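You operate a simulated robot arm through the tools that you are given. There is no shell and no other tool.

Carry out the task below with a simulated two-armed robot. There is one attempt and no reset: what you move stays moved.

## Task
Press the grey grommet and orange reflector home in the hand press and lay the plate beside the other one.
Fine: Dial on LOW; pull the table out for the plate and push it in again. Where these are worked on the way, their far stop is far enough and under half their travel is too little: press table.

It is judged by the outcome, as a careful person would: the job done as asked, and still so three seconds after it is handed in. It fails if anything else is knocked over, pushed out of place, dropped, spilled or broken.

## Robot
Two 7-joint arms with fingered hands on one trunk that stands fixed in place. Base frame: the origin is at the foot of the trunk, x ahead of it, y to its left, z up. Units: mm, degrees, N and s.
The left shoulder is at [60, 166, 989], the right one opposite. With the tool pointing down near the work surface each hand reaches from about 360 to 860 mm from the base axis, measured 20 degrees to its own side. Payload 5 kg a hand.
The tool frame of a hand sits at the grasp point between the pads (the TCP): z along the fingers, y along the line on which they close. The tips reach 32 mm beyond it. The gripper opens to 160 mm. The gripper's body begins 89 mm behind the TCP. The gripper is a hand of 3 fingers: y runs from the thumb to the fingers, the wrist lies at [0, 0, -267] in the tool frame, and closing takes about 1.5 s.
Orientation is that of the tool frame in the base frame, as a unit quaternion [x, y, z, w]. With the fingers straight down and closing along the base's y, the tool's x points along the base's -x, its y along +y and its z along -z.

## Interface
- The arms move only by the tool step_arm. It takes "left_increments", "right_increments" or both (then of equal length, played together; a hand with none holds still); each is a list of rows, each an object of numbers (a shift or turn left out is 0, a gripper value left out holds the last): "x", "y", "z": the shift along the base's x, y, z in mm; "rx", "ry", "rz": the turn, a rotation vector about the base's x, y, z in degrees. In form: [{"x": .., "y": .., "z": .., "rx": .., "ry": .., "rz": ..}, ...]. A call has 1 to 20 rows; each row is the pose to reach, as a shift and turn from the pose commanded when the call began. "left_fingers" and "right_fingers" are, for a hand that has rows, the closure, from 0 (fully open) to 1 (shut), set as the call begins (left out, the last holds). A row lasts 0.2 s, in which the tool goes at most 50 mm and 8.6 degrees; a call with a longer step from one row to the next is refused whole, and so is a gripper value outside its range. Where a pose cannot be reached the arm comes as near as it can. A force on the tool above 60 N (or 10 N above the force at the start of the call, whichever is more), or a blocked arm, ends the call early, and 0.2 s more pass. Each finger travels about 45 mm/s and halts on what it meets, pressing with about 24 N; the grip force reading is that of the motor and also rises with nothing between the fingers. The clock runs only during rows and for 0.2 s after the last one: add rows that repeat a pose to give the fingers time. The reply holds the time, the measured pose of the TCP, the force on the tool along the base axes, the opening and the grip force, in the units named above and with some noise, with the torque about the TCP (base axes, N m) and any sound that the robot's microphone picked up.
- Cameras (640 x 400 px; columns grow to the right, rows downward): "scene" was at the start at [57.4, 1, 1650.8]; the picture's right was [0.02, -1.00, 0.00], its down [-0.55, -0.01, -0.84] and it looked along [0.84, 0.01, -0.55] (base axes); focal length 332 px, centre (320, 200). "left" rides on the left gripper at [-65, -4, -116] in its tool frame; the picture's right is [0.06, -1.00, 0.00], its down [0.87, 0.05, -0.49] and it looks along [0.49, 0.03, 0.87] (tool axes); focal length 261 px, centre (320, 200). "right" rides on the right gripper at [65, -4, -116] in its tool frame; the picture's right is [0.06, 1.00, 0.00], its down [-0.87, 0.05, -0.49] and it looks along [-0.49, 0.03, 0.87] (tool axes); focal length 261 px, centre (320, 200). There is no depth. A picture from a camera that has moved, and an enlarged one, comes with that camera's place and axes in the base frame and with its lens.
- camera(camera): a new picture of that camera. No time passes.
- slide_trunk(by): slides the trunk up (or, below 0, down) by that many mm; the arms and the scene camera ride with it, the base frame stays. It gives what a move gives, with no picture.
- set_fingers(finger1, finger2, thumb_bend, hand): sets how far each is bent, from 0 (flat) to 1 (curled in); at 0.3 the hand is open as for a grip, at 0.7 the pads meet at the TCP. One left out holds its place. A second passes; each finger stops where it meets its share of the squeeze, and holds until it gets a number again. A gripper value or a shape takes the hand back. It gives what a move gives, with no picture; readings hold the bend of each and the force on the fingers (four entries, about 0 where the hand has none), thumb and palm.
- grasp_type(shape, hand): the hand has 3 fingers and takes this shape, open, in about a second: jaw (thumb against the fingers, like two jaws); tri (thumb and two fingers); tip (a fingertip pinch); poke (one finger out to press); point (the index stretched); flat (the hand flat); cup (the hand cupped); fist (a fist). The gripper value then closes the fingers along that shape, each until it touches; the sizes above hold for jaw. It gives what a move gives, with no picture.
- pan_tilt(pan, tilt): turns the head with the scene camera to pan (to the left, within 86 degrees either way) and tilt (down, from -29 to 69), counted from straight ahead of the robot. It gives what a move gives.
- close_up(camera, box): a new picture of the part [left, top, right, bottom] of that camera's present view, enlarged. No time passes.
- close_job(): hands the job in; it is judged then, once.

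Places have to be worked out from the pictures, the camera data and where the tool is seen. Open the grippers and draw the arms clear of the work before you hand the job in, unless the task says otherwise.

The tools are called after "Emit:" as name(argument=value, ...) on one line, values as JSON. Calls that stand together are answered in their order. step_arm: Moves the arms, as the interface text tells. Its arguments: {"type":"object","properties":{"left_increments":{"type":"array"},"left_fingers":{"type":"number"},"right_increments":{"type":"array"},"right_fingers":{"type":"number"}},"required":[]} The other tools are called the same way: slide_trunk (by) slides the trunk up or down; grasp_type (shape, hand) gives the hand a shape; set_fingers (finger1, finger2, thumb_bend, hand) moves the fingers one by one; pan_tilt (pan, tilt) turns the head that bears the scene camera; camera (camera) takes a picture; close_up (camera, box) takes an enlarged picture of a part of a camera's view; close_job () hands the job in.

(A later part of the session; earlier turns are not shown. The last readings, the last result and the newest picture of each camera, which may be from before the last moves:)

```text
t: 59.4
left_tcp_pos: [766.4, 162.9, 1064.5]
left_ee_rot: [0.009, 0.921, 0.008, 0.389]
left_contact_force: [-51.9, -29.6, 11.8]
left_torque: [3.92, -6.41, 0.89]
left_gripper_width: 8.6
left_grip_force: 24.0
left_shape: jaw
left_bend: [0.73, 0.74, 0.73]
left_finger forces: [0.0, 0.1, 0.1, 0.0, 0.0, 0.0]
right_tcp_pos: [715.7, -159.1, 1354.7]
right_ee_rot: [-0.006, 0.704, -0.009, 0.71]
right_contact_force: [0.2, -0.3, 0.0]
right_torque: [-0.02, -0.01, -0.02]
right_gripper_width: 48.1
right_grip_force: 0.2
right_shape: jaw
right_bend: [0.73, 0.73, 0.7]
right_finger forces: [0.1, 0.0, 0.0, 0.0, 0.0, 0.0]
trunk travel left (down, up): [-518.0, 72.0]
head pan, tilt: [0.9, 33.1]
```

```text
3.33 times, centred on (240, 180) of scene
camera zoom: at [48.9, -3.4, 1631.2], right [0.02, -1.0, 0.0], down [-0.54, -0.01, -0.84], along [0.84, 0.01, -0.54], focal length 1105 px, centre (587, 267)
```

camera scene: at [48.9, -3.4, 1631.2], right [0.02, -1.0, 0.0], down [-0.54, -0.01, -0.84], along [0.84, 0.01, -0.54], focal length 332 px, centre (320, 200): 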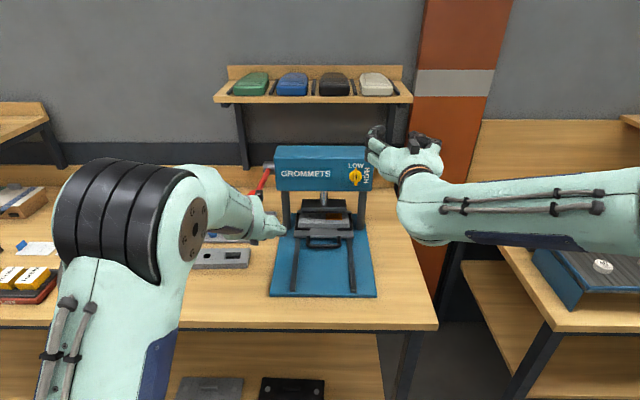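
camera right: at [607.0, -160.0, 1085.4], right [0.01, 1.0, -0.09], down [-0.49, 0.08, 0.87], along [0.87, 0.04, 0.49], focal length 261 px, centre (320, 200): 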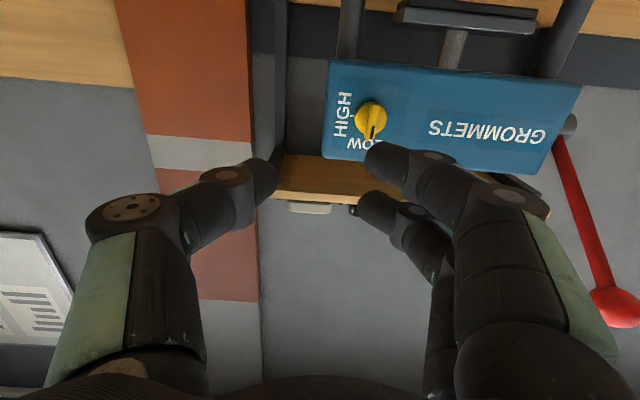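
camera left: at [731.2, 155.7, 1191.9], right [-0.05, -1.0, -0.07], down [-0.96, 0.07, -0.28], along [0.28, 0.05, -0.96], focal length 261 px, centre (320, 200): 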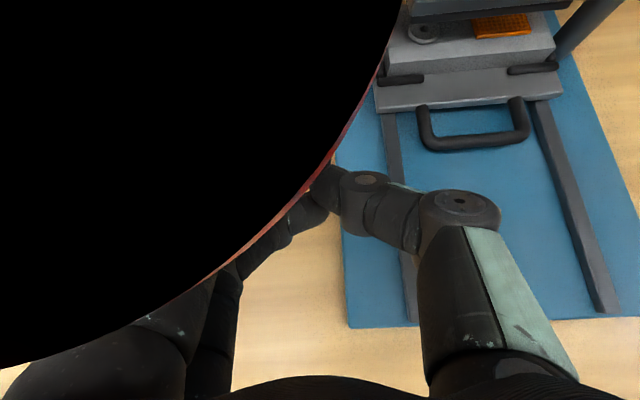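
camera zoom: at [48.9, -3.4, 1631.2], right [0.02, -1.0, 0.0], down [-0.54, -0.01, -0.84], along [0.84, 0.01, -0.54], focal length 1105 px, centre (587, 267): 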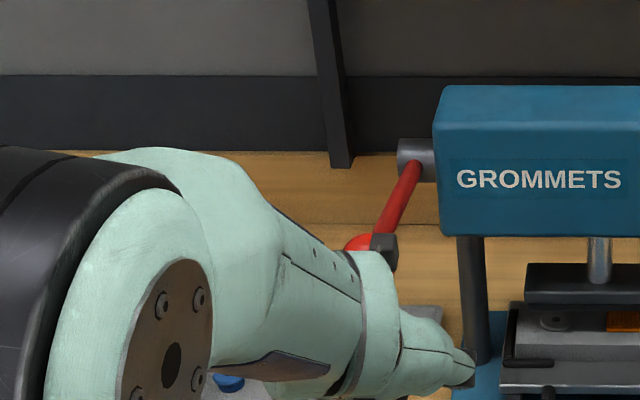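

The ball is lodged at the upper front of my hand beside its camera. I'll ease the hand back and down, away from the ball, letting the lever return.

Emit:
step_arm(left_increments=[{"x": -12, "y": -3, "z": -5}, {"x": -24, "y": -6, "z": -10}, {"x": -36, "y": -10, "z": -15}, {"x": -50, "y": -14, "z": -20}, {"x": -65, "y": -18, "z": -25}, {"x": -80, "y": -20, "z": -25}, {"x": -95, "y": -20, "z": -25}, {"x": -95, "y": -20, "z": -25}])

Emit:
camera(camera="left")

Emit:
camera(camera="scene")

```text
t: 61.2
left_tcp_pos: [677.8, 150.9, 1033.0]
left_ee_rot: [0.005, 0.922, 0.01, 0.388]
left_contact_force: [-0.1, -0.1, -0.6]
left_torque: [-0.04, 0.02, 0.0]
left_gripper_width: 8.4
left_grip_force: 24.1
left_shape: jaw
left_bend: [0.73, 0.74, 0.73]
left_finger forces: [0.1, 0.0, 0.0, 0.0, 0.0, 0.0]
right_tcp_pos: [722.9, -155.1, 1350.2]
right_ee_rot: [-0.006, 0.706, -0.01, 0.708]
right_contact_force: [0.9, -0.5, -0.2]
right_torque: [0.03, -0.02, 0.01]
right_gripper_width: 47.6
right_grip_force: 0.0
right_shape: jaw
right_bend: [0.73, 0.73, 0.7]
right_finger forces: [0.1, 0.0, 0.0, 0.0, 0.0, 0.1]
trunk travel left (down, up): [-518.0, 72.0]
head pan, tilt: [0.9, 33.1]
```

```text
taken
camera left: at [641.9, 144.0, 1161.7], right [-0.05, -1.0, -0.07], down [-0.96, 0.06, -0.28], along [0.28, 0.05, -0.96], focal length 261 px, centre (320, 200)
```

left: 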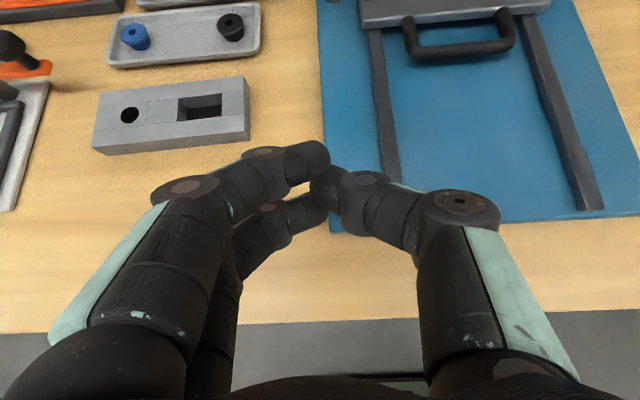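

```text
taken
camera scene: at [57.6, 0.9, 1630.8], right [0.02, -1.0, 0.0], down [-0.55, -0.01, -0.84], along [0.84, 0.01, -0.55], focal length 332 px, centre (320, 200)
```

scene: 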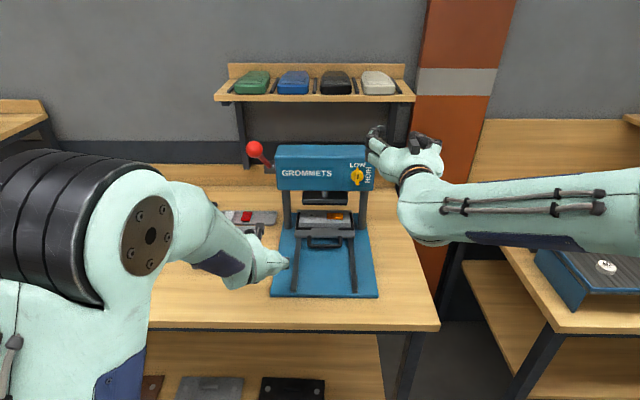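

The lever has returned to the top by itself. I'll inspect the pressed parts closely.

Emit:
close_up(camera="scene", box=[288, 195, 368, 255])

Emit:
close_up(camera="scene", box=[308, 205, 348, 230])

Emit:
close_up(camera="scene", box=[340, 155, 380, 190])

```text
6.67 times, centred on (328, 225) of scene
camera zoom: at [57.6, 0.9, 1630.8], right [0.02, -1.0, 0.0], down [-0.55, -0.01, -0.84], along [0.84, 0.01, -0.55], focal length 2211 px, centre (267, 33)
```

zoom: 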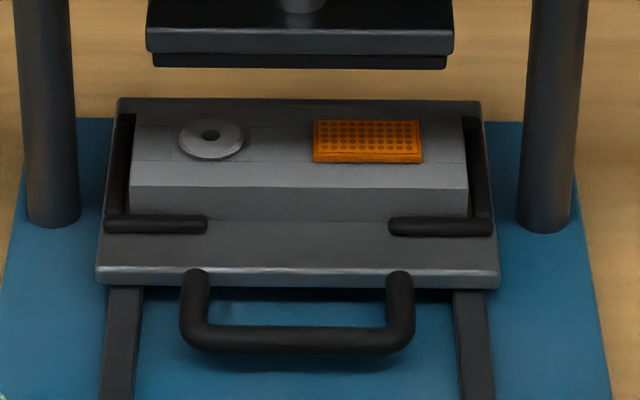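

```text
16.00 times, centred on (328, 218) of scene
camera zoom: at [57.6, 0.9, 1630.8], right [0.02, -1.0, 0.0], down [-0.55, -0.01, -0.84], along [0.84, 0.01, -0.55], focal length 5306 px, centre (192, -80)
```

zoom: 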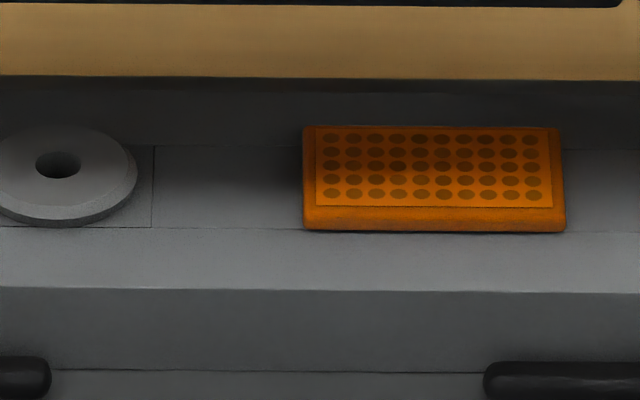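

```text
11.43 times, centred on (360, 172) of scene
camera zoom: at [57.6, 0.9, 1630.8], right [0.02, -1.0, 0.0], down [-0.55, -0.01, -0.84], along [0.84, 0.01, -0.55], focal length 3790 px, centre (-137, 514)
```

zoom: 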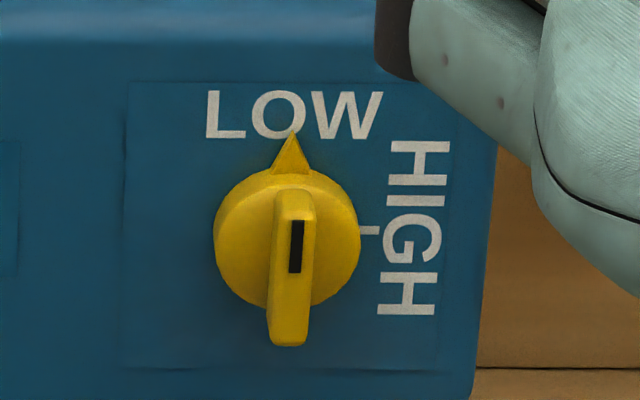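

Both parts are seated flush and the dial reads LOW. Now I'll park the right arm back near its start pose, out of the way, and open the left hand.

Emit:
step_arm(right_increments=[{"ry": 7, "x": -10, "z": 5}, {"ry": 14, "x": -25, "z": 10}, {"ry": 21, "x": -45, "y": -5, "z": 15}, {"ry": 28, "x": -65, "y": -15, "z": 20}, {"ry": 35, "x": -85, "y": -25, "z": 30}, {"ry": 42, "x": -110, "y": -40, "z": 40}, {"ry": 49, "x": -135, "y": -55, "z": 50}, {"ry": 56, "x": -160, "y": -75, "z": 60}, {"ry": 63, "x": -185, "y": -95, "z": 70}, {"ry": 70, "x": -210, "y": -115, "z": 80}, {"ry": 77, "x": -240, "y": -135, "z": 85}, {"ry": 84, "x": -270, "y": -160, "z": 85}, {"ry": 90, "x": -300, "y": -185, "z": 85}, {"ry": 90, "x": -300, "y": -185, "z": 85}])

Emit:
camera(camera="scene")

```text
t: 64.2
left_tcp_pos: [678.7, 152.0, 1034.1]
left_ee_rot: [0.006, 0.921, 0.008, 0.388]
left_contact_force: [-0.2, -0.2, -0.2]
left_torque: [0.04, -0.01, 0.01]
left_gripper_width: 8.5
left_grip_force: 24.2
left_shape: jaw
left_bend: [0.73, 0.74, 0.73]
left_finger forces: [0.1, 0.1, 0.1, 0.0, 0.0, 0.0]
right_tcp_pos: [424.2, -337.7, 1434.4]
right_ee_rot: [-0.013, 1.0, -0.003, 0.001]
right_contact_force: [-0.2, 0.6, -0.1]
right_torque: [-0.02, 0.02, -0.03]
right_gripper_width: 48.3
right_grip_force: 0.1
right_shape: jaw
right_bend: [0.73, 0.73, 0.7]
right_finger forces: [0.0, 0.0, 0.0, 0.0, 0.0, 0.0]
trunk travel left (down, up): [-518.0, 72.0]
head pan, tilt: [0.9, 33.1]
```

```text
taken
camera scene: at [57.7, 1.3, 1630.8], right [0.02, -1.0, 0.0], down [-0.55, -0.01, -0.84], along [0.84, 0.01, -0.55], focal length 332 px, centre (320, 200)
```

scene: 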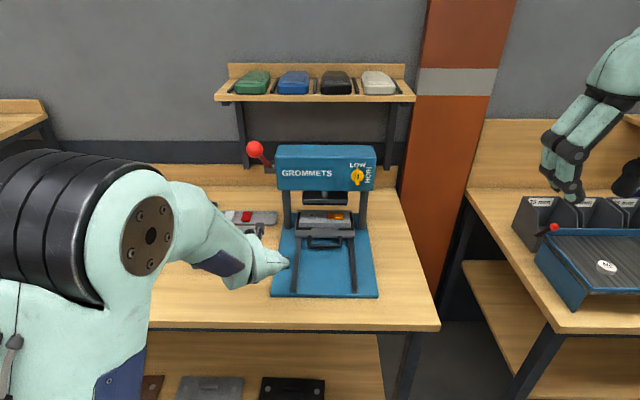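

The right arm is in a good posture for the handle. I'll move the left hand aside, raise the trunk a little for reach, then bring the right hand over the handle, rolled so it closes along x.

Emit:
step_arm(left_increments=[{"z": 20, "x": -10}, {"z": 45, "x": -20, "y": 15}, {"z": 70, "x": -30, "y": 35}, {"z": 95, "x": -40, "y": 55}, {"z": 120, "x": -50, "y": 75}, {"z": 145, "x": -60, "y": 95}, {"z": 170, "x": -70, "y": 115}, {"z": 190, "x": -80, "y": 130}, {"z": 190, "x": -80, "y": 130}], left_fingers=0.3, right_increments=[{"rz": 8}, {"rz": 16}, {"rz": 24}, {"rz": 32}, {"rz": 40}, {"rz": 48}, {"rz": 56}, {"rz": 64}, {"rz": 72}])

Emit:
slide_trunk(by=50)

```text
t: 66.2
left_tcp_pos: [598.9, 280.0, 1225.5]
left_ee_rot: [0.005, 0.922, 0.009, 0.387]
left_contact_force: [0.2, -0.7, -0.2]
left_torque: [-0.03, 0.0, 0.0]
left_gripper_width: 111.7
left_grip_force: 0.1
left_shape: jaw
left_bend: [0.67, 0.67, 0.64]
left_finger forces: [0.0, 0.1, 0.1, 0.0, 0.0, 0.0]
right_tcp_pos: [424.7, -218.8, 1365.5]
right_ee_rot: [-0.53, 0.848, -0.001, 0.003]
right_contact_force: [1.5, -0.7, -0.6]
right_torque: [0.03, 0.02, 0.0]
right_gripper_width: 48.1
right_grip_force: 0.0
right_shape: jaw
right_bend: [0.73, 0.73, 0.7]
right_finger forces: [0.0, 0.0, 0.0, 0.0, 0.1, 0.1]
right hand out of reach, approached as far as the arm can: row 3, 4, 5, 6, 7, 8, 9
trunk travel left (down, up): [-518.0, 72.0]
head pan, tilt: [0.9, 33.1]
```

```text
t: 67.1
left_tcp_pos: [597.6, 279.4, 1276.4]
left_ee_rot: [0.006, 0.922, 0.009, 0.388]
left_contact_force: [0.4, -0.6, -0.4]
left_torque: [-0.03, 0.02, 0.01]
left_gripper_width: 111.6
left_grip_force: 0.0
left_shape: jaw
left_bend: [0.67, 0.67, 0.64]
left_finger forces: [0.1, 0.0, 0.1, 0.0, 0.0, 0.0]
right_tcp_pos: [423.0, -218.0, 1418.2]
right_ee_rot: [-0.53, 0.848, -0.001, 0.003]
right_contact_force: [0.0, 0.6, -0.3]
right_torque: [0.03, -0.05, 0.0]
right_gripper_width: 48.4
right_grip_force: 0.1
right_shape: jaw
right_bend: [0.73, 0.73, 0.7]
right_finger forces: [0.0, 0.0, 0.0, 0.0, 0.1, 0.0]
trunk travel left (down, up): [-568.0, 22.0]
head pan, tilt: [0.9, 33.1]
```

Right hand is 64 degrees rolled. I'll move it forward and down in front of the press while finishing the roll.

Emit:
step_arm(right_increments=[{"x": 20, "y": 15, "z": -25}, {"x": 45, "y": 30, "z": -50, "rz": 3}, {"x": 70, "y": 45, "z": -75, "rz": 6}, {"x": 95, "y": 60, "z": -100, "rz": 9}, {"x": 120, "y": 75, "z": -125, "rz": 12}, {"x": 145, "y": 90, "z": -150, "rz": 15}, {"x": 170, "y": 105, "z": -175, "rz": 18}, {"x": 195, "y": 120, "z": -200, "rz": 21}, {"x": 220, "y": 135, "z": -230, "rz": 24}, {"x": 245, "y": 150, "z": -260, "rz": 26}, {"x": 265, "y": 165, "z": -280, "rz": 26}, {"x": 280, "y": 180, "z": -300, "rz": 26}, {"x": 290, "y": 195, "z": -310, "rz": 26}, {"x": 300, "y": 208, "z": -320, "rz": 26}, {"x": 300, "y": 208, "z": -320, "rz": 26}])

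Emit:
camera(camera="right")

Emit:
camera(camera="scene")

```text
t: 70.3
left_tcp_pos: [598.1, 280.2, 1275.4]
left_ee_rot: [0.006, 0.922, 0.009, 0.387]
left_contact_force: [0.3, -0.4, -0.5]
left_torque: [-0.01, 0.01, 0.0]
left_gripper_width: 111.7
left_grip_force: 0.1
left_shape: jaw
left_bend: [0.67, 0.67, 0.64]
left_finger forces: [0.0, 0.0, 0.1, 0.1, 0.0, 0.1]
right_tcp_pos: [708.1, -32.9, 1114.0]
right_ee_rot: [-0.704, 0.71, -0.002, 0.006]
right_contact_force: [0.4, -0.2, -0.9]
right_torque: [0.02, -0.02, 0.0]
right_gripper_width: 48.0
right_grip_force: 0.1
right_shape: jaw
right_bend: [0.73, 0.73, 0.7]
right_finger forces: [0.0, 0.0, 0.0, 0.1, 0.0, 0.1]
right hand out of reach, approached as far as the arm can: row 13, 14, 15
trunk travel left (down, up): [-568.0, 22.0]
head pan, tilt: [0.9, 33.1]
```

```text
taken
camera right: at [710.7, -98.9, 1228.4], right [-1.0, -0.05, -0.01], down [-0.05, 0.87, 0.5], along [-0.02, 0.5, -0.87], focal length 261 px, centre (320, 200)
```

right: 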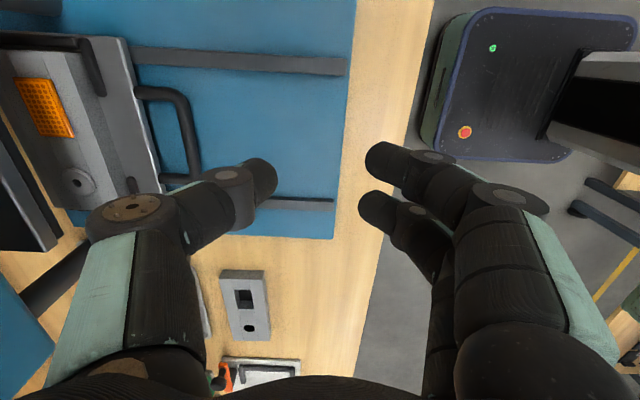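

```text
taken
camera scene: at [57.2, 1.1, 1680.8], right [0.02, -1.0, 0.0], down [-0.55, -0.01, -0.84], along [0.84, 0.01, -0.55], focal length 332 px, centre (320, 200)
```

scene: 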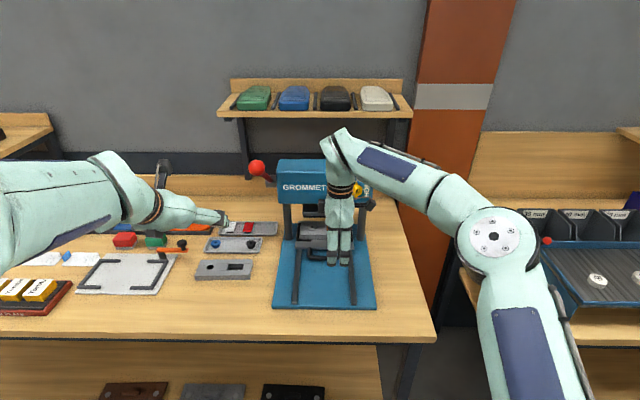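

Nice top-side view of the handle. I'll lower the trunk so that the right hand can get down to the handle.

Emit:
slide_trunk(by=-100)

Emit:
step_arm(right_increments=[{"ry": -5, "x": 20, "y": 5}, {"ry": -10, "x": 40, "y": 10}, {"ry": -15, "x": 60, "y": 18}, {"ry": -20, "x": 80, "y": 28}, {"ry": -20, "x": 100, "y": 28}, {"ry": -20, "x": 110, "y": 28}])

Emit:
camera(camera="right")

Emit:
camera(camera="left")

Emit:
camera(camera="scene")

```text
t: 71.7
left_tcp_pos: [598.3, 280.0, 1175.9]
left_ee_rot: [0.005, 0.922, 0.009, 0.387]
left_contact_force: [-0.6, 0.3, 0.1]
left_torque: [-0.02, 0.03, -0.01]
left_gripper_width: 111.6
left_grip_force: 0.0
left_shape: jaw
left_bend: [0.67, 0.67, 0.64]
left_finger forces: [0.0, 0.0, 0.1, 0.0, 0.1, 0.0]
right_tcp_pos: [707.9, -33.0, 1012.6]
right_ee_rot: [-0.704, 0.71, -0.001, 0.005]
right_contact_force: [-0.1, -0.6, 0.2]
right_torque: [-0.01, 0.01, 0.03]
right_gripper_width: 48.3
right_grip_force: 0.1
right_shape: jaw
right_bend: [0.73, 0.73, 0.7]
right_finger forces: [0.0, 0.0, 0.0, 0.0, 0.0, 0.0]
trunk travel left (down, up): [-468.0, 122.0]
head pan, tilt: [0.9, 33.1]
```

```text
t: 73.0
left_tcp_pos: [598.5, 281.5, 1176.1]
left_ee_rot: [0.005, 0.921, 0.009, 0.388]
left_contact_force: [0.9, 0.2, 0.1]
left_torque: [-0.05, 0.0, 0.0]
left_gripper_width: 111.6
left_grip_force: 0.1
left_shape: jaw
left_bend: [0.67, 0.67, 0.64]
left_finger forces: [0.0, 0.0, 0.0, 0.1, 0.1, 0.0]
right_tcp_pos: [818.8, -4.8, 1014.0]
right_ee_rot: [-0.693, 0.698, -0.124, 0.129]
right_contact_force: [-0.4, 0.3, 0.3]
right_torque: [0.01, 0.01, -0.02]
right_gripper_width: 48.0
right_grip_force: 0.0
right_shape: jaw
right_bend: [0.73, 0.73, 0.7]
right_finger forces: [0.0, 0.1, 0.0, 0.1, 0.1, 0.0]
trunk travel left (down, up): [-468.0, 122.0]
head pan, tilt: [0.9, 33.1]
```

```text
taken
camera right: at [781.6, -71.7, 1122.6], right [-0.93, -0.05, -0.35], down [-0.22, 0.87, 0.45], along [0.28, 0.5, -0.82], focal length 261 px, centre (320, 200)
```

right: 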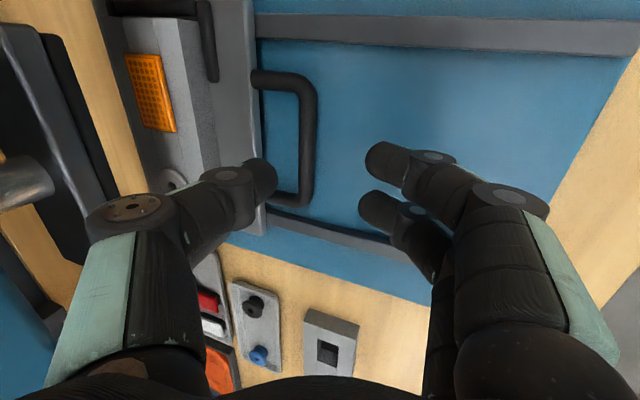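

```text
taken
camera left: at [562.0, 274.2, 1303.1], right [-0.05, -1.0, -0.07], down [-0.96, 0.06, -0.28], along [0.28, 0.05, -0.96], focal length 261 px, centre (320, 200)
```

left: 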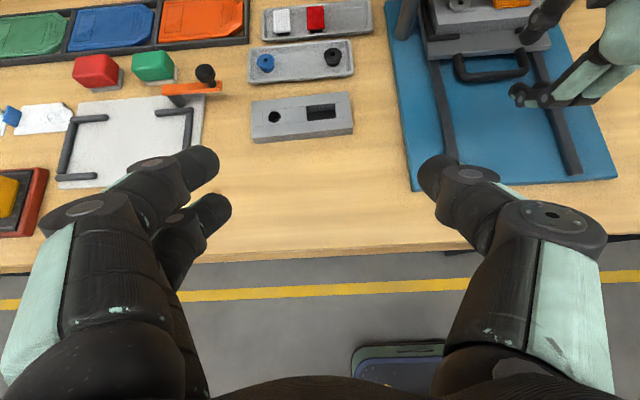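

```text
taken
camera scene: at [57.5, 1.3, 1580.8], right [0.02, -1.0, 0.0], down [-0.55, -0.01, -0.84], along [0.84, 0.01, -0.55], focal length 332 px, centre (320, 200)
```

scene: 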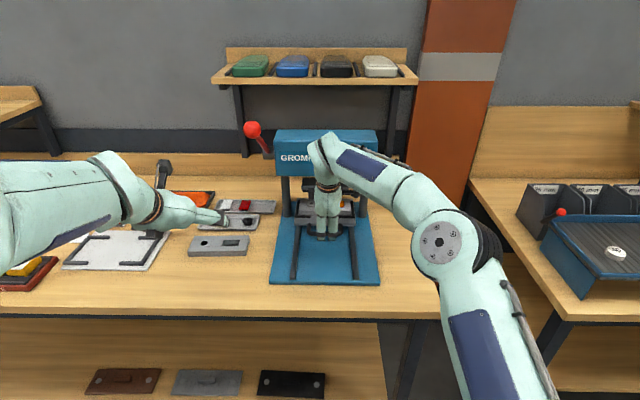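

Reach is fine here. The bar of the handle is about [864, -3, 927]. I'll narrow the fingers and go right above it, then look.

Emit:
step_arm(right_increments=[{"x": 10, "z": -7}, {"x": 20, "z": -14}, {"x": 30, "z": -22}, {"x": 37, "z": -29}, {"x": 37, "z": -29}, {"x": 37, "z": -29}], right_fingers=0.8)

Emit:
camera(camera="right")

Emit:
close_up(camera="left", box=[400, 0, 640, 150])

```text
t: 74.5
left_tcp_pos: [598.2, 280.6, 1175.4]
left_ee_rot: [0.006, 0.922, 0.008, 0.388]
left_contact_force: [0.3, 0.1, -1.0]
left_torque: [0.0, -0.02, 0.0]
left_gripper_width: 111.6
left_grip_force: 0.1
left_shape: jaw
left_bend: [0.67, 0.67, 0.64]
left_finger forces: [0.1, 0.0, 0.1, 0.0, 0.0, 0.0]
right_tcp_pos: [849.5, -4.3, 990.8]
right_ee_rot: [-0.693, 0.699, -0.124, 0.129]
right_contact_force: [-0.7, -0.1, -0.5]
right_torque: [-0.03, -0.01, -0.01]
right_gripper_width: 32.2
right_grip_force: 0.1
right_shape: jaw
right_bend: [0.73, 0.73, 0.7]
right_finger forces: [0.0, 0.0, 0.1, 0.0, 0.1, 0.1]
right hand out of reach, approached as far as the arm can: row 4, 5, 6
trunk travel left (down, up): [-468.0, 122.0]
head pan, tilt: [0.9, 33.1]
```

```text
taken
camera right: at [811.6, -70.9, 1100.2], right [-0.93, -0.05, -0.35], down [-0.22, 0.87, 0.45], along [0.28, 0.5, -0.82], focal length 261 px, centre (320, 200)
```

right: 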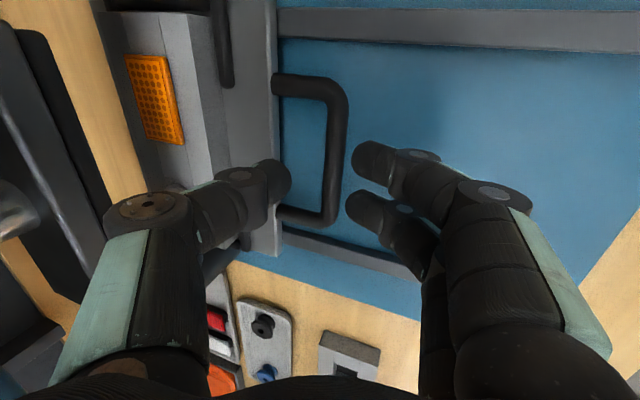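

```text
2.67 times, centred on (520, 75) of left
camera zoom: at [561.9, 274.2, 1303.2], right [-0.05, -1.0, -0.07], down [-0.96, 0.06, -0.28], along [0.28, 0.05, -0.96], focal length 695 px, centre (-213, 533)
```

zoom: 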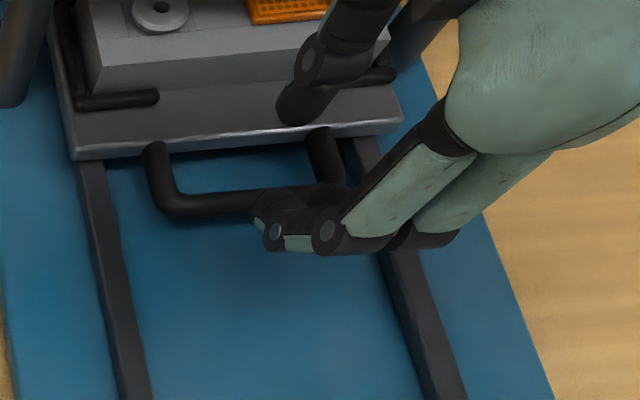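

Right at the reach limit. I'll raise the trunk a little (hand stays clear) and then go down onto the bar.

Emit:
slide_trunk(by=70)

Emit:
step_arm(right_increments=[{"x": 2, "z": -20}, {"x": 4, "z": -40}, {"x": 6, "z": -60}, {"x": 8, "z": -75}, {"x": 8, "z": -75}])

Emit:
camera(camera="right")

```text
t: 75.5
left_tcp_pos: [598.9, 280.9, 1245.4]
left_ee_rot: [0.006, 0.922, 0.008, 0.387]
left_contact_force: [0.3, -0.8, 0.0]
left_torque: [0.02, 0.01, 0.0]
left_gripper_width: 111.7
left_grip_force: 0.0
left_shape: jaw
left_bend: [0.67, 0.67, 0.64]
left_finger forces: [0.1, 0.0, 0.0, 0.0, 0.1, 0.0]
right_tcp_pos: [849.8, -5.7, 1060.5]
right_ee_rot: [-0.693, 0.698, -0.124, 0.13]
right_contact_force: [-0.6, -0.3, -0.1]
right_torque: [-0.04, 0.0, 0.0]
right_gripper_width: 31.8
right_grip_force: 0.1
right_shape: jaw
right_bend: [0.73, 0.73, 0.7]
right_finger forces: [0.1, 0.0, 0.1, 0.0, 0.1, 0.0]
trunk travel left (down, up): [-538.0, 52.0]
head pan, tilt: [0.9, 33.1]
```

```text
t: 76.7
left_tcp_pos: [597.4, 281.6, 1247.9]
left_ee_rot: [0.006, 0.922, 0.009, 0.388]
left_contact_force: [-0.6, -0.3, 0.1]
left_torque: [-0.02, -0.03, -0.02]
left_gripper_width: 111.9
left_grip_force: 0.0
left_shape: jaw
left_bend: [0.67, 0.67, 0.64]
left_finger forces: [0.1, 0.0, 0.1, 0.0, 0.1, 0.1]
right_tcp_pos: [856.0, -5.2, 985.6]
right_ee_rot: [-0.693, 0.699, -0.125, 0.13]
right_contact_force: [-0.2, 0.3, 0.0]
right_torque: [0.01, 0.0, 0.03]
right_gripper_width: 32.1
right_grip_force: 0.1
right_shape: jaw
right_bend: [0.73, 0.73, 0.7]
right_finger forces: [0.0, 0.0, 0.0, 0.0, 0.0, 0.0]
trunk travel left (down, up): [-538.0, 52.0]
head pan, tilt: [0.9, 33.1]
```

```text
taken
camera right: at [818.3, -71.2, 1094.5], right [-0.93, -0.05, -0.35], down [-0.22, 0.87, 0.45], along [0.28, 0.5, -0.82], focal length 261 px, centre (320, 200)
```

right: 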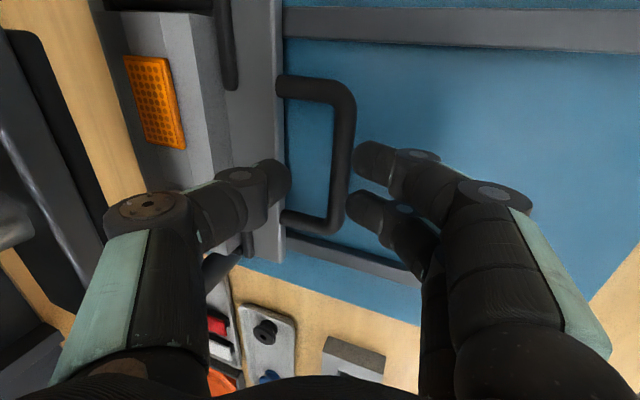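

The bar is at x≈859. I'll shift back 6 mm and descend halfway, then check.

Emit:
step_arm(right_increments=[{"x": -6}, {"x": -6, "z": -7}, {"x": -6, "z": -14}, {"x": -6, "z": -20}, {"x": -6, "z": -20}])

Emit:
camera(camera="right")

Emit:
camera(camera="left")

```text
t: 77.9
left_tcp_pos: [598.5, 282.0, 1245.3]
left_ee_rot: [0.006, 0.922, 0.009, 0.387]
left_contact_force: [-0.3, -0.7, 0.0]
left_torque: [-0.02, -0.02, 0.0]
left_gripper_width: 111.7
left_grip_force: 0.1
left_shape: jaw
left_bend: [0.67, 0.67, 0.64]
left_finger forces: [0.0, 0.0, 0.1, 0.0, 0.1, 0.1]
right_tcp_pos: [851.2, -5.4, 966.5]
right_ee_rot: [-0.693, 0.699, -0.124, 0.128]
right_contact_force: [-0.7, -0.7, 0.2]
right_torque: [0.0, 0.01, 0.02]
right_gripper_width: 32.1
right_grip_force: 0.1
right_shape: jaw
right_bend: [0.73, 0.73, 0.7]
right_finger forces: [0.0, 0.0, 0.1, 0.0, 0.0, 0.1]
trunk travel left (down, up): [-538.0, 52.0]
head pan, tilt: [0.9, 33.1]
```

```text
taken
camera right: at [814.1, -71.3, 1075.3], right [-0.93, -0.05, -0.35], down [-0.22, 0.87, 0.45], along [0.28, 0.5, -0.82], focal length 261 px, centre (320, 200)
```

right: 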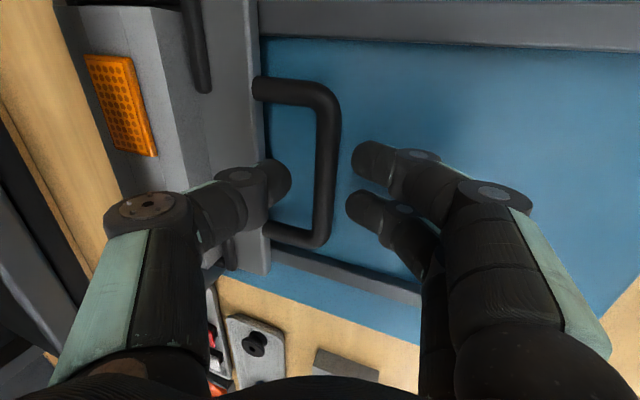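

```text
taken
camera left: at [561.9, 274.0, 1373.2], right [-0.05, -1.0, -0.07], down [-0.96, 0.06, -0.28], along [0.28, 0.05, -0.96], focal length 261 px, centre (320, 200)
```

left: 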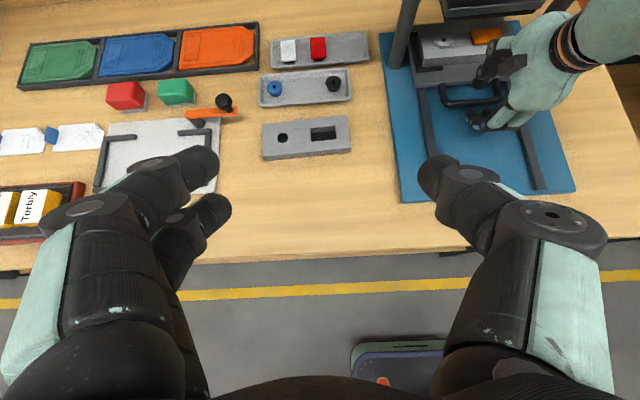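

The bar now lies between thumb and fingers. I'll go down the remaining 17 mm and close.

Emit:
step_arm(right_increments=[{"z": -4}, {"z": -8}, {"z": -12}, {"z": -15}, {"z": -17}, {"z": -17}])

Emit:
step_arm(right_increments=[{}, {}, {}, {}, {}], right_fingers=1.0)

Emit:
camera(camera="right")

```text
t: 79.3
left_tcp_pos: [596.0, 281.1, 1247.4]
left_ee_rot: [0.006, 0.921, 0.009, 0.389]
left_contact_force: [-0.6, -0.4, 0.1]
left_torque: [-0.01, -0.02, 0.01]
left_gripper_width: 111.7
left_grip_force: 0.3
left_shape: jaw
left_bend: [0.67, 0.67, 0.64]
left_finger forces: [0.0, 0.0, 0.0, 0.1, 0.0, 0.0]
right_tcp_pos: [850.9, -4.5, 951.5]
right_ee_rot: [-0.692, 0.699, -0.125, 0.131]
right_contact_force: [-6.8, -1.2, 18.2]
right_torque: [-0.14, 0.46, 0.0]
right_gripper_width: 32.2
right_grip_force: 0.1
right_shape: jaw
right_bend: [0.75, 0.75, 0.7]
right_finger forces: [9.5, 8.9, 0.0, 0.1, 0.1, 0.0]
trunk travel left (down, up): [-538.0, 52.0]
head pan, tilt: [0.9, 33.1]
```

```text
t: 80.5
left_tcp_pos: [596.8, 281.3, 1246.1]
left_ee_rot: [0.005, 0.922, 0.009, 0.388]
left_contact_force: [0.6, 0.2, -0.4]
left_torque: [-0.01, -0.01, -0.03]
left_gripper_width: 111.5
left_grip_force: 0.1
left_shape: jaw
left_bend: [0.67, 0.67, 0.64]
left_finger forces: [0.0, 0.0, 0.0, 0.0, 0.1, 0.0]
right_tcp_pos: [851.3, -5.4, 950.0]
right_ee_rot: [-0.692, 0.699, -0.124, 0.13]
right_contact_force: [2.9, -0.1, 9.5]
right_torque: [-0.06, -0.11, 0.02]
right_gripper_width: 16.6
right_grip_force: 24.4
right_shape: jaw
right_bend: [0.74, 0.74, 0.72]
right_finger forces: [11.3, 8.8, 0.1, 0.1, 21.9, 0.1]
trunk travel left (down, up): [-538.0, 52.0]
head pan, tilt: [0.9, 33.1]
```

```text
taken
camera right: at [813.7, -71.5, 1058.4], right [-0.93, -0.05, -0.35], down [-0.22, 0.87, 0.45], along [0.28, 0.5, -0.82], focal length 261 px, centre (320, 200)
```

right: 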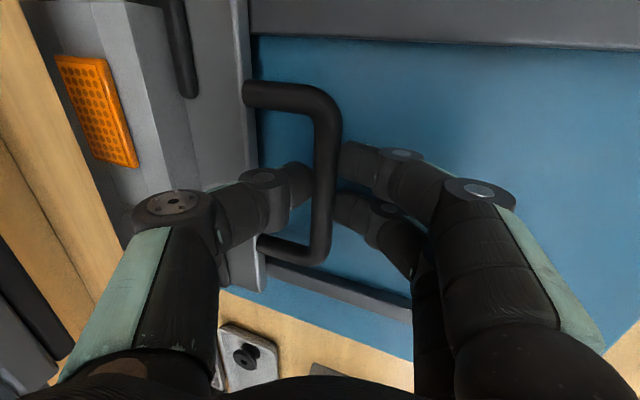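

The bar is pinched. I'll lift off the base by 2 mm and pull the table toward the robot.

Emit:
step_arm(right_increments=[{"z": 2}, {"x": -5, "z": 3}, {"x": -12, "z": 3}, {"x": -22, "z": 3}, {"x": -34, "z": 3}, {"x": -46, "z": 3}, {"x": -58, "z": 3}, {"x": -70, "z": 3}, {"x": -82, "z": 3}, {"x": -94, "z": 3}, {"x": -106, "z": 3}, {"x": -118, "z": 3}])

Emit:
camera(camera="right")

Emit:
camera(camera="left")

```text
t: 83.1
left_tcp_pos: [598.6, 280.2, 1245.6]
left_ee_rot: [0.005, 0.922, 0.01, 0.387]
left_contact_force: [-0.2, 0.1, -0.3]
left_torque: [0.0, 0.02, -0.01]
left_gripper_width: 112.0
left_grip_force: 0.0
left_shape: jaw
left_bend: [0.67, 0.67, 0.64]
left_finger forces: [0.1, 0.0, 0.0, 0.0, 0.1, 0.0]
right_tcp_pos: [732.6, -5.7, 952.1]
right_ee_rot: [-0.693, 0.699, -0.123, 0.129]
right_contact_force: [1.8, -5.7, -9.1]
right_torque: [-0.11, 0.07, -0.02]
right_gripper_width: 13.7
right_grip_force: 24.2
right_shape: jaw
right_bend: [0.73, 0.73, 0.71]
right_finger forces: [9.4, 9.2, 0.1, 0.0, 16.5, 0.0]
trunk travel left (down, up): [-538.0, 52.0]
head pan, tilt: [0.9, 33.1]
```

```text
taken
camera right: at [695.2, -71.3, 1060.7], right [-0.93, -0.05, -0.35], down [-0.22, 0.87, 0.45], along [0.28, 0.5, -0.82], focal length 261 px, centre (320, 200)
```

right: 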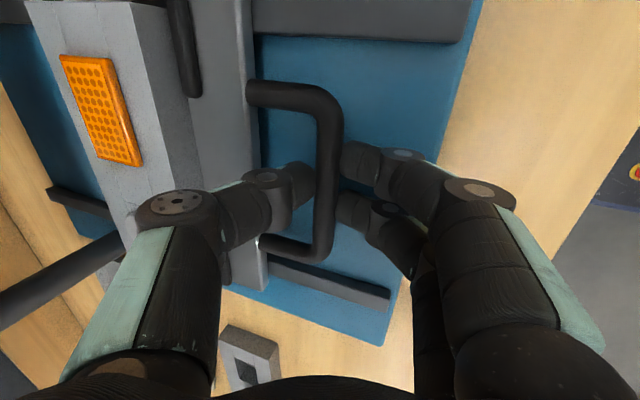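

```text
taken
camera left: at [562.7, 273.5, 1372.9], right [-0.05, -1.0, -0.07], down [-0.96, 0.06, -0.28], along [0.28, 0.05, -0.96], focal length 261 px, centre (320, 200)
```

left: 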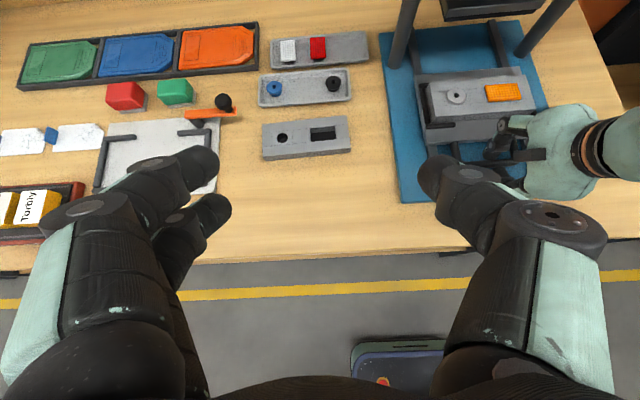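

The table slides easily. I'll keep pulling until it stops.

Emit:
step_arm(right_increments=[{"x": -8, "z": -1}, {"x": -18, "z": -1}, {"x": -28, "z": -1}, {"x": -38, "z": -1}, {"x": -48, "z": -1}, {"x": -58, "z": -1}, {"x": -68, "z": -1}, {"x": -78, "z": -1}, {"x": -88, "z": -1}, {"x": -98, "z": -1}])

Emit:
camera(camera="right")

Emit:
camera(camera="left")

```text
t: 85.3
left_tcp_pos: [602.1, 280.9, 1243.9]
left_ee_rot: [0.006, 0.922, 0.009, 0.386]
left_contact_force: [0.4, 0.3, 0.0]
left_torque: [0.02, 0.06, 0.03]
left_gripper_width: 111.6
left_grip_force: 0.1
left_shape: jaw
left_bend: [0.67, 0.67, 0.64]
left_finger forces: [0.0, 0.0, 0.0, 0.0, 0.0, 0.0]
right_tcp_pos: [641.3, -5.1, 952.8]
right_ee_rot: [-0.693, 0.698, -0.125, 0.133]
right_contact_force: [43.7, -0.3, 1.9]
right_torque: [-0.03, -0.66, 0.02]
right_gripper_width: 13.8
right_grip_force: 24.1
right_shape: jaw
right_bend: [0.75, 0.75, 0.65]
right_finger forces: [0.0, 0.1, 0.0, 0.0, 36.5, 0.0]
trunk travel left (down, up): [-538.0, 52.0]
head pan, tilt: [0.9, 33.1]
```

```text
taken
camera right: at [603.6, -71.7, 1061.1], right [-0.93, -0.05, -0.36], down [-0.22, 0.87, 0.45], along [0.29, 0.5, -0.82], focal length 261 px, centre (320, 200)
```

right: 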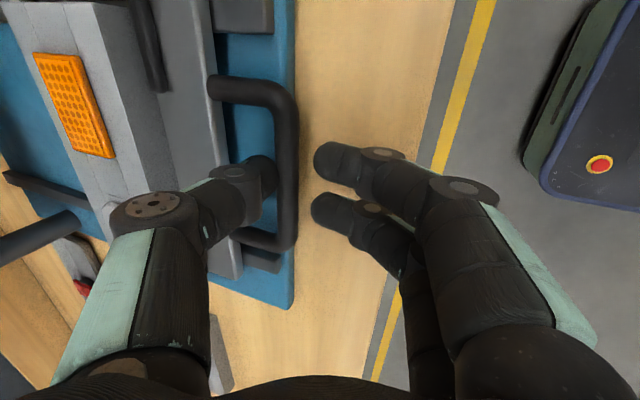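

```text
taken
camera left: at [566.0, 274.1, 1371.5], right [-0.05, -1.0, -0.07], down [-0.96, 0.06, -0.27], along [0.28, 0.05, -0.96], focal length 261 px, centre (320, 200)
```

left: 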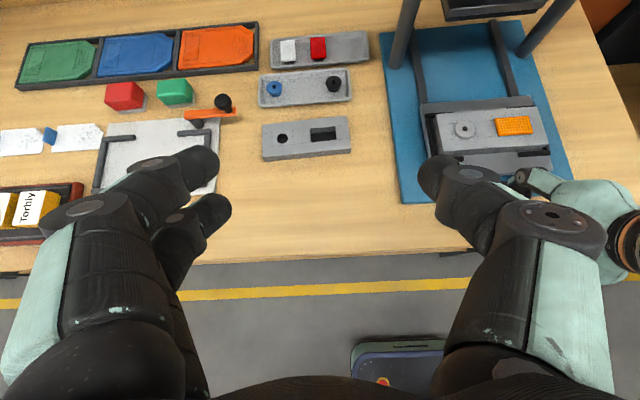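

The table is at its far stop (44 N). I'll ease off, open the fingers and lift the right hand straight up, then retreat right.

Emit:
step_arm(right_increments=[{"x": 8}, {"x": 8}, {"x": 8}, {"x": 8}, {"x": 8, "z": 10}, {"x": 8, "z": 25}, {"x": 8, "z": 45}, {"x": 8, "z": 75}, {"x": 8, "z": 105}, {"x": 0, "z": 135, "y": -20}, {"x": -10, "z": 165, "y": -50}, {"x": -20, "z": 195, "y": -85}, {"x": -40, "z": 225, "y": -120}, {"x": -60, "z": 245, "y": -155}, {"x": -80, "z": 255, "y": -190}], right_fingers=0.72)

Emit:
camera(camera="scene")

Emit:
camera(camera="left")

```text
refused: row 13 steps farther than a row can; nothing moved
```

```text
taken
camera scene: at [62.3, 1.1, 1650.7], right [0.02, -1.0, 0.0], down [-0.55, -0.01, -0.84], along [0.84, 0.01, -0.55], focal length 332 px, centre (320, 200)
```

scene: 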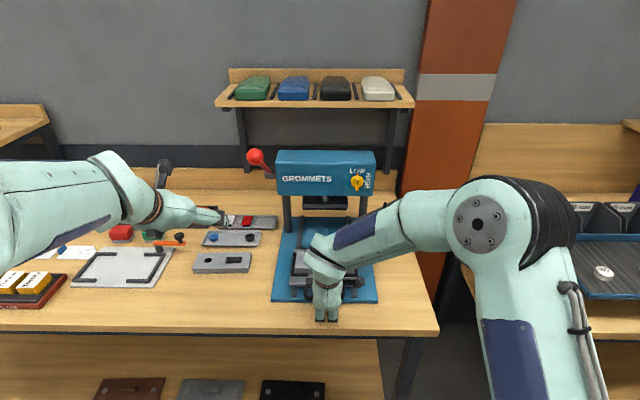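

```text
taken
camera left: at [566.0, 274.1, 1371.5], right [-0.05, -1.0, -0.07], down [-0.96, 0.06, -0.27], along [0.28, 0.05, -0.96], focal length 261 px, centre (320, 200)
```

left: 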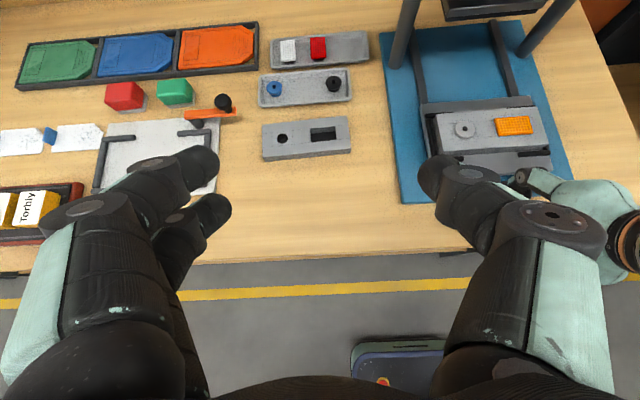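

One row was too long, so nothing moved. I'll resend with shorter steps.

Emit:
step_arm(right_increments=[{"x": 8}, {"x": 8}, {"x": 8}, {"x": 8}, {"x": 8, "z": 10}, {"x": 8, "z": 25}, {"x": 8, "z": 45}, {"x": 8, "z": 75}, {"x": 8, "z": 105}, {"x": 4, "z": 130, "y": -15}, {"x": 0, "z": 155, "y": -40}, {"x": -10, "z": 175, "y": -70}, {"x": -20, "z": 195, "y": -100}, {"x": -35, "z": 210, "y": -130}, {"x": -50, "z": 225, "y": -160}, {"x": -65, "z": 240, "y": -190}], right_fingers=0.72)

Emit:
camera(camera="scene")

Emit:
close_up(camera="left", box=[380, 60, 580, 210])

```text
t: 88.7
left_tcp_pos: [597.9, 280.4, 1246.1]
left_ee_rot: [0.005, 0.922, 0.009, 0.388]
left_contact_force: [-0.7, -0.6, -0.3]
left_torque: [-0.01, 0.01, 0.01]
left_gripper_width: 111.7
left_grip_force: 0.1
left_shape: jaw
left_bend: [0.67, 0.67, 0.64]
left_finger forces: [0.1, 0.1, 0.0, 0.1, 0.0, 0.0]
right_tcp_pos: [570.5, -194.5, 1193.1]
right_ee_rot: [-0.692, 0.699, -0.123, 0.131]
right_contact_force: [-0.5, 0.5, -0.4]
right_torque: [-0.01, -0.03, 0.06]
right_gripper_width: 44.9
right_grip_force: 0.0
right_shape: jaw
right_bend: [0.73, 0.73, 0.7]
right_finger forces: [0.0, 0.0, 0.0, 0.0, 0.0, 0.0]
trunk travel left (down, up): [-538.0, 52.0]
head pan, tilt: [0.9, 33.1]
```

```text
taken
camera scene: at [56.3, 0.2, 1650.9], right [0.02, -1.0, 0.0], down [-0.55, -0.01, -0.84], along [0.84, 0.01, -0.55], focal length 332 px, centre (320, 200)
```

scene: 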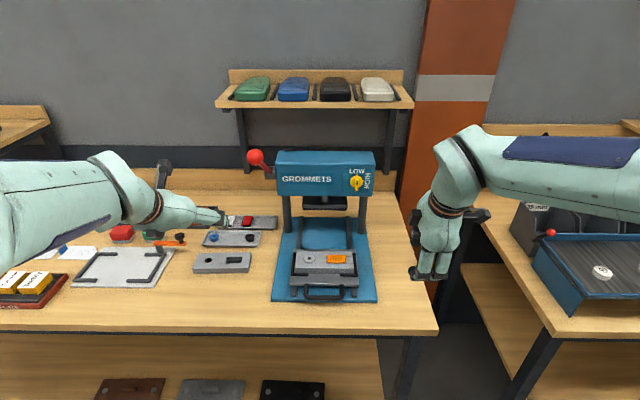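

```text
2.67 times, centred on (480, 135) of left
camera zoom: at [561.0, 273.1, 1373.7], right [-0.05, -1.0, -0.07], down [-0.96, 0.06, -0.28], along [0.28, 0.05, -0.96], focal length 695 px, centre (-107, 373)
```

zoom: 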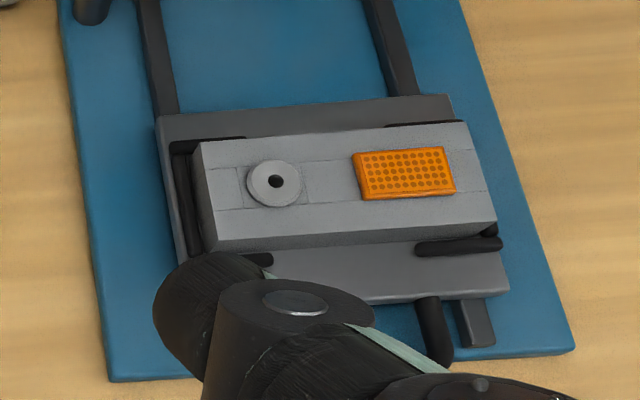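

Plate well exposed with both parts seated, four corner guides leave the long sides' middles free. I'll zoom the scene view to locate it and the empty plate.

Emit:
close_up(camera="scene", box=[264, 235, 392, 315])

Emit:
close_up(camera="scene", box=[164, 225, 292, 305])

```text
5.00 times, centred on (328, 275) of scene
camera zoom: at [56.3, 0.2, 1650.9], right [0.02, -1.0, 0.0], down [-0.55, -0.01, -0.84], along [0.84, 0.01, -0.55], focal length 1658 px, centre (280, -175)
```

zoom: 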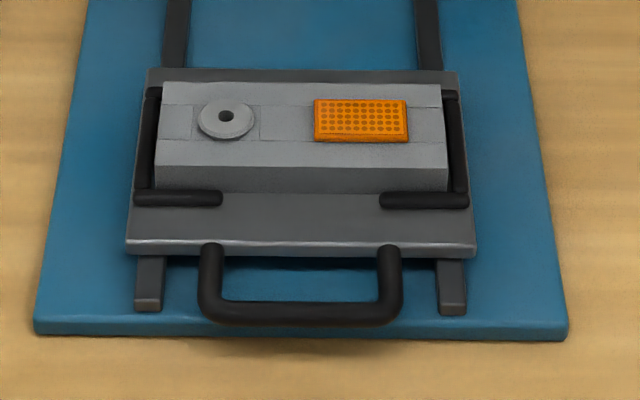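

```text
5.00 times, centred on (228, 265) of scene
camera zoom: at [56.3, 0.2, 1650.9], right [0.02, -1.0, 0.0], down [-0.55, -0.01, -0.84], along [0.84, 0.01, -0.55], focal length 1658 px, centre (780, -125)
```

zoom: 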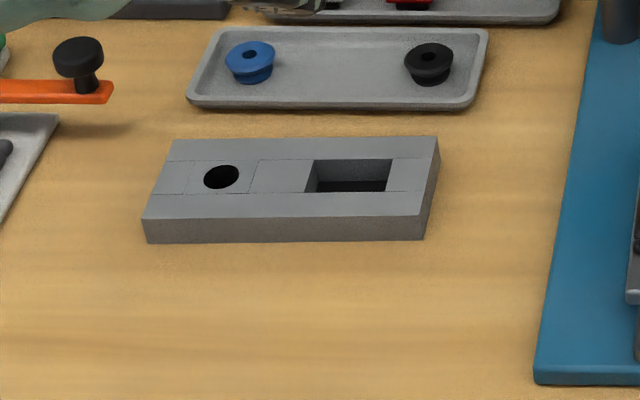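

Plate centre is at about [790, -4], top z≈956, empty plate spans x 773–842, y 221–393. I'll bring the left hand more upright, then roll it to close along x.

Emit:
step_arm(left_increments=[{"ry": 7, "x": 5, "y": -10, "z": -5}, {"ry": 14, "x": 10, "y": -20, "z": -10}, {"ry": 21, "x": 15, "y": -30, "z": -15}, {"ry": 28, "x": 20, "y": -40, "z": -20}, {"ry": 37, "x": 25, "y": -50, "z": -25}, {"ry": 37, "x": 25, "y": -50, "z": -25}], left_fingers=0.3)

Emit:
step_arm(left_increments=[{"rz": -8}, {"rz": -16}, {"rz": -24, "y": -10}, {"rz": -32, "y": -20}, {"rz": -40, "y": -30}, {"rz": -48, "y": -40}, {"rz": -56, "y": -50}, {"rz": -64, "y": -60}, {"rz": -72, "y": -70}, {"rz": -80, "y": -80}, {"rz": -88, "y": -90}, {"rz": -90, "y": -100}, {"rz": -90, "y": -100}])

Emit:
camera(camera="scene")

Emit:
camera(camera="left")

```text
refused: row 5 steps farther than a row can; nothing moved
```

```text
t: 91.5
left_tcp_pos: [597.4, 180.4, 1245.0]
left_ee_rot: [0.656, 0.647, -0.268, 0.28]
left_contact_force: [-0.8, 0.2, 0.0]
left_torque: [-0.05, 0.0, -0.01]
left_gripper_width: 111.8
left_grip_force: 0.0
left_shape: jaw
left_bend: [0.67, 0.67, 0.64]
left_finger forces: [0.1, 0.0, 0.0, 0.0, 0.0, 0.1]
right_tcp_pos: [571.8, -195.2, 1190.6]
right_ee_rot: [-0.693, 0.699, -0.124, 0.129]
right_contact_force: [0.0, 0.9, 0.1]
right_torque: [-0.01, -0.03, -0.01]
right_gripper_width: 44.8
right_grip_force: 0.0
right_shape: jaw
right_bend: [0.73, 0.73, 0.7]
right_finger forces: [0.1, 0.0, 0.1, 0.0, 0.1, 0.0]
trunk travel left (down, up): [-538.0, 52.0]
head pan, tilt: [0.9, 33.1]
```

```text
taken
camera scene: at [57.6, 1.4, 1650.8], right [0.02, -1.0, 0.0], down [-0.55, -0.01, -0.84], along [0.84, 0.01, -0.55], focal length 332 px, centre (320, 200)
```

scene: 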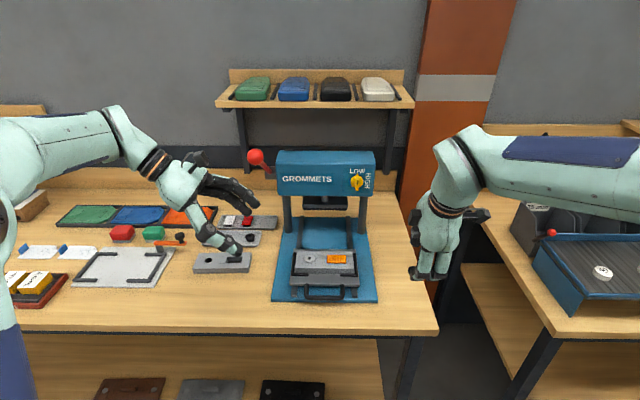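

```text
taken
camera left: at [592.0, 217.8, 1373.2], right [-1.0, 0.05, -0.07], down [0.06, 0.96, -0.28], along [0.05, -0.28, -0.96], focal length 261 px, centre (320, 200)
```

left: 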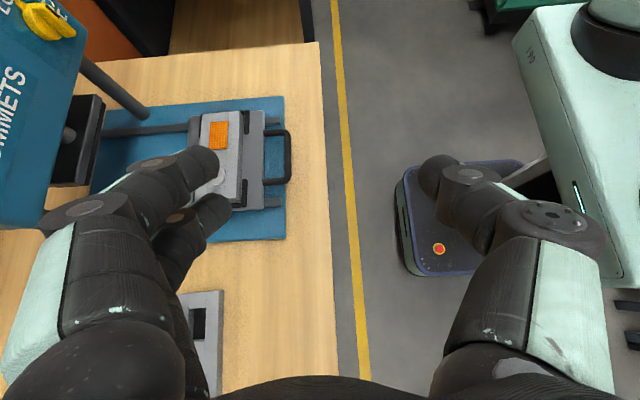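

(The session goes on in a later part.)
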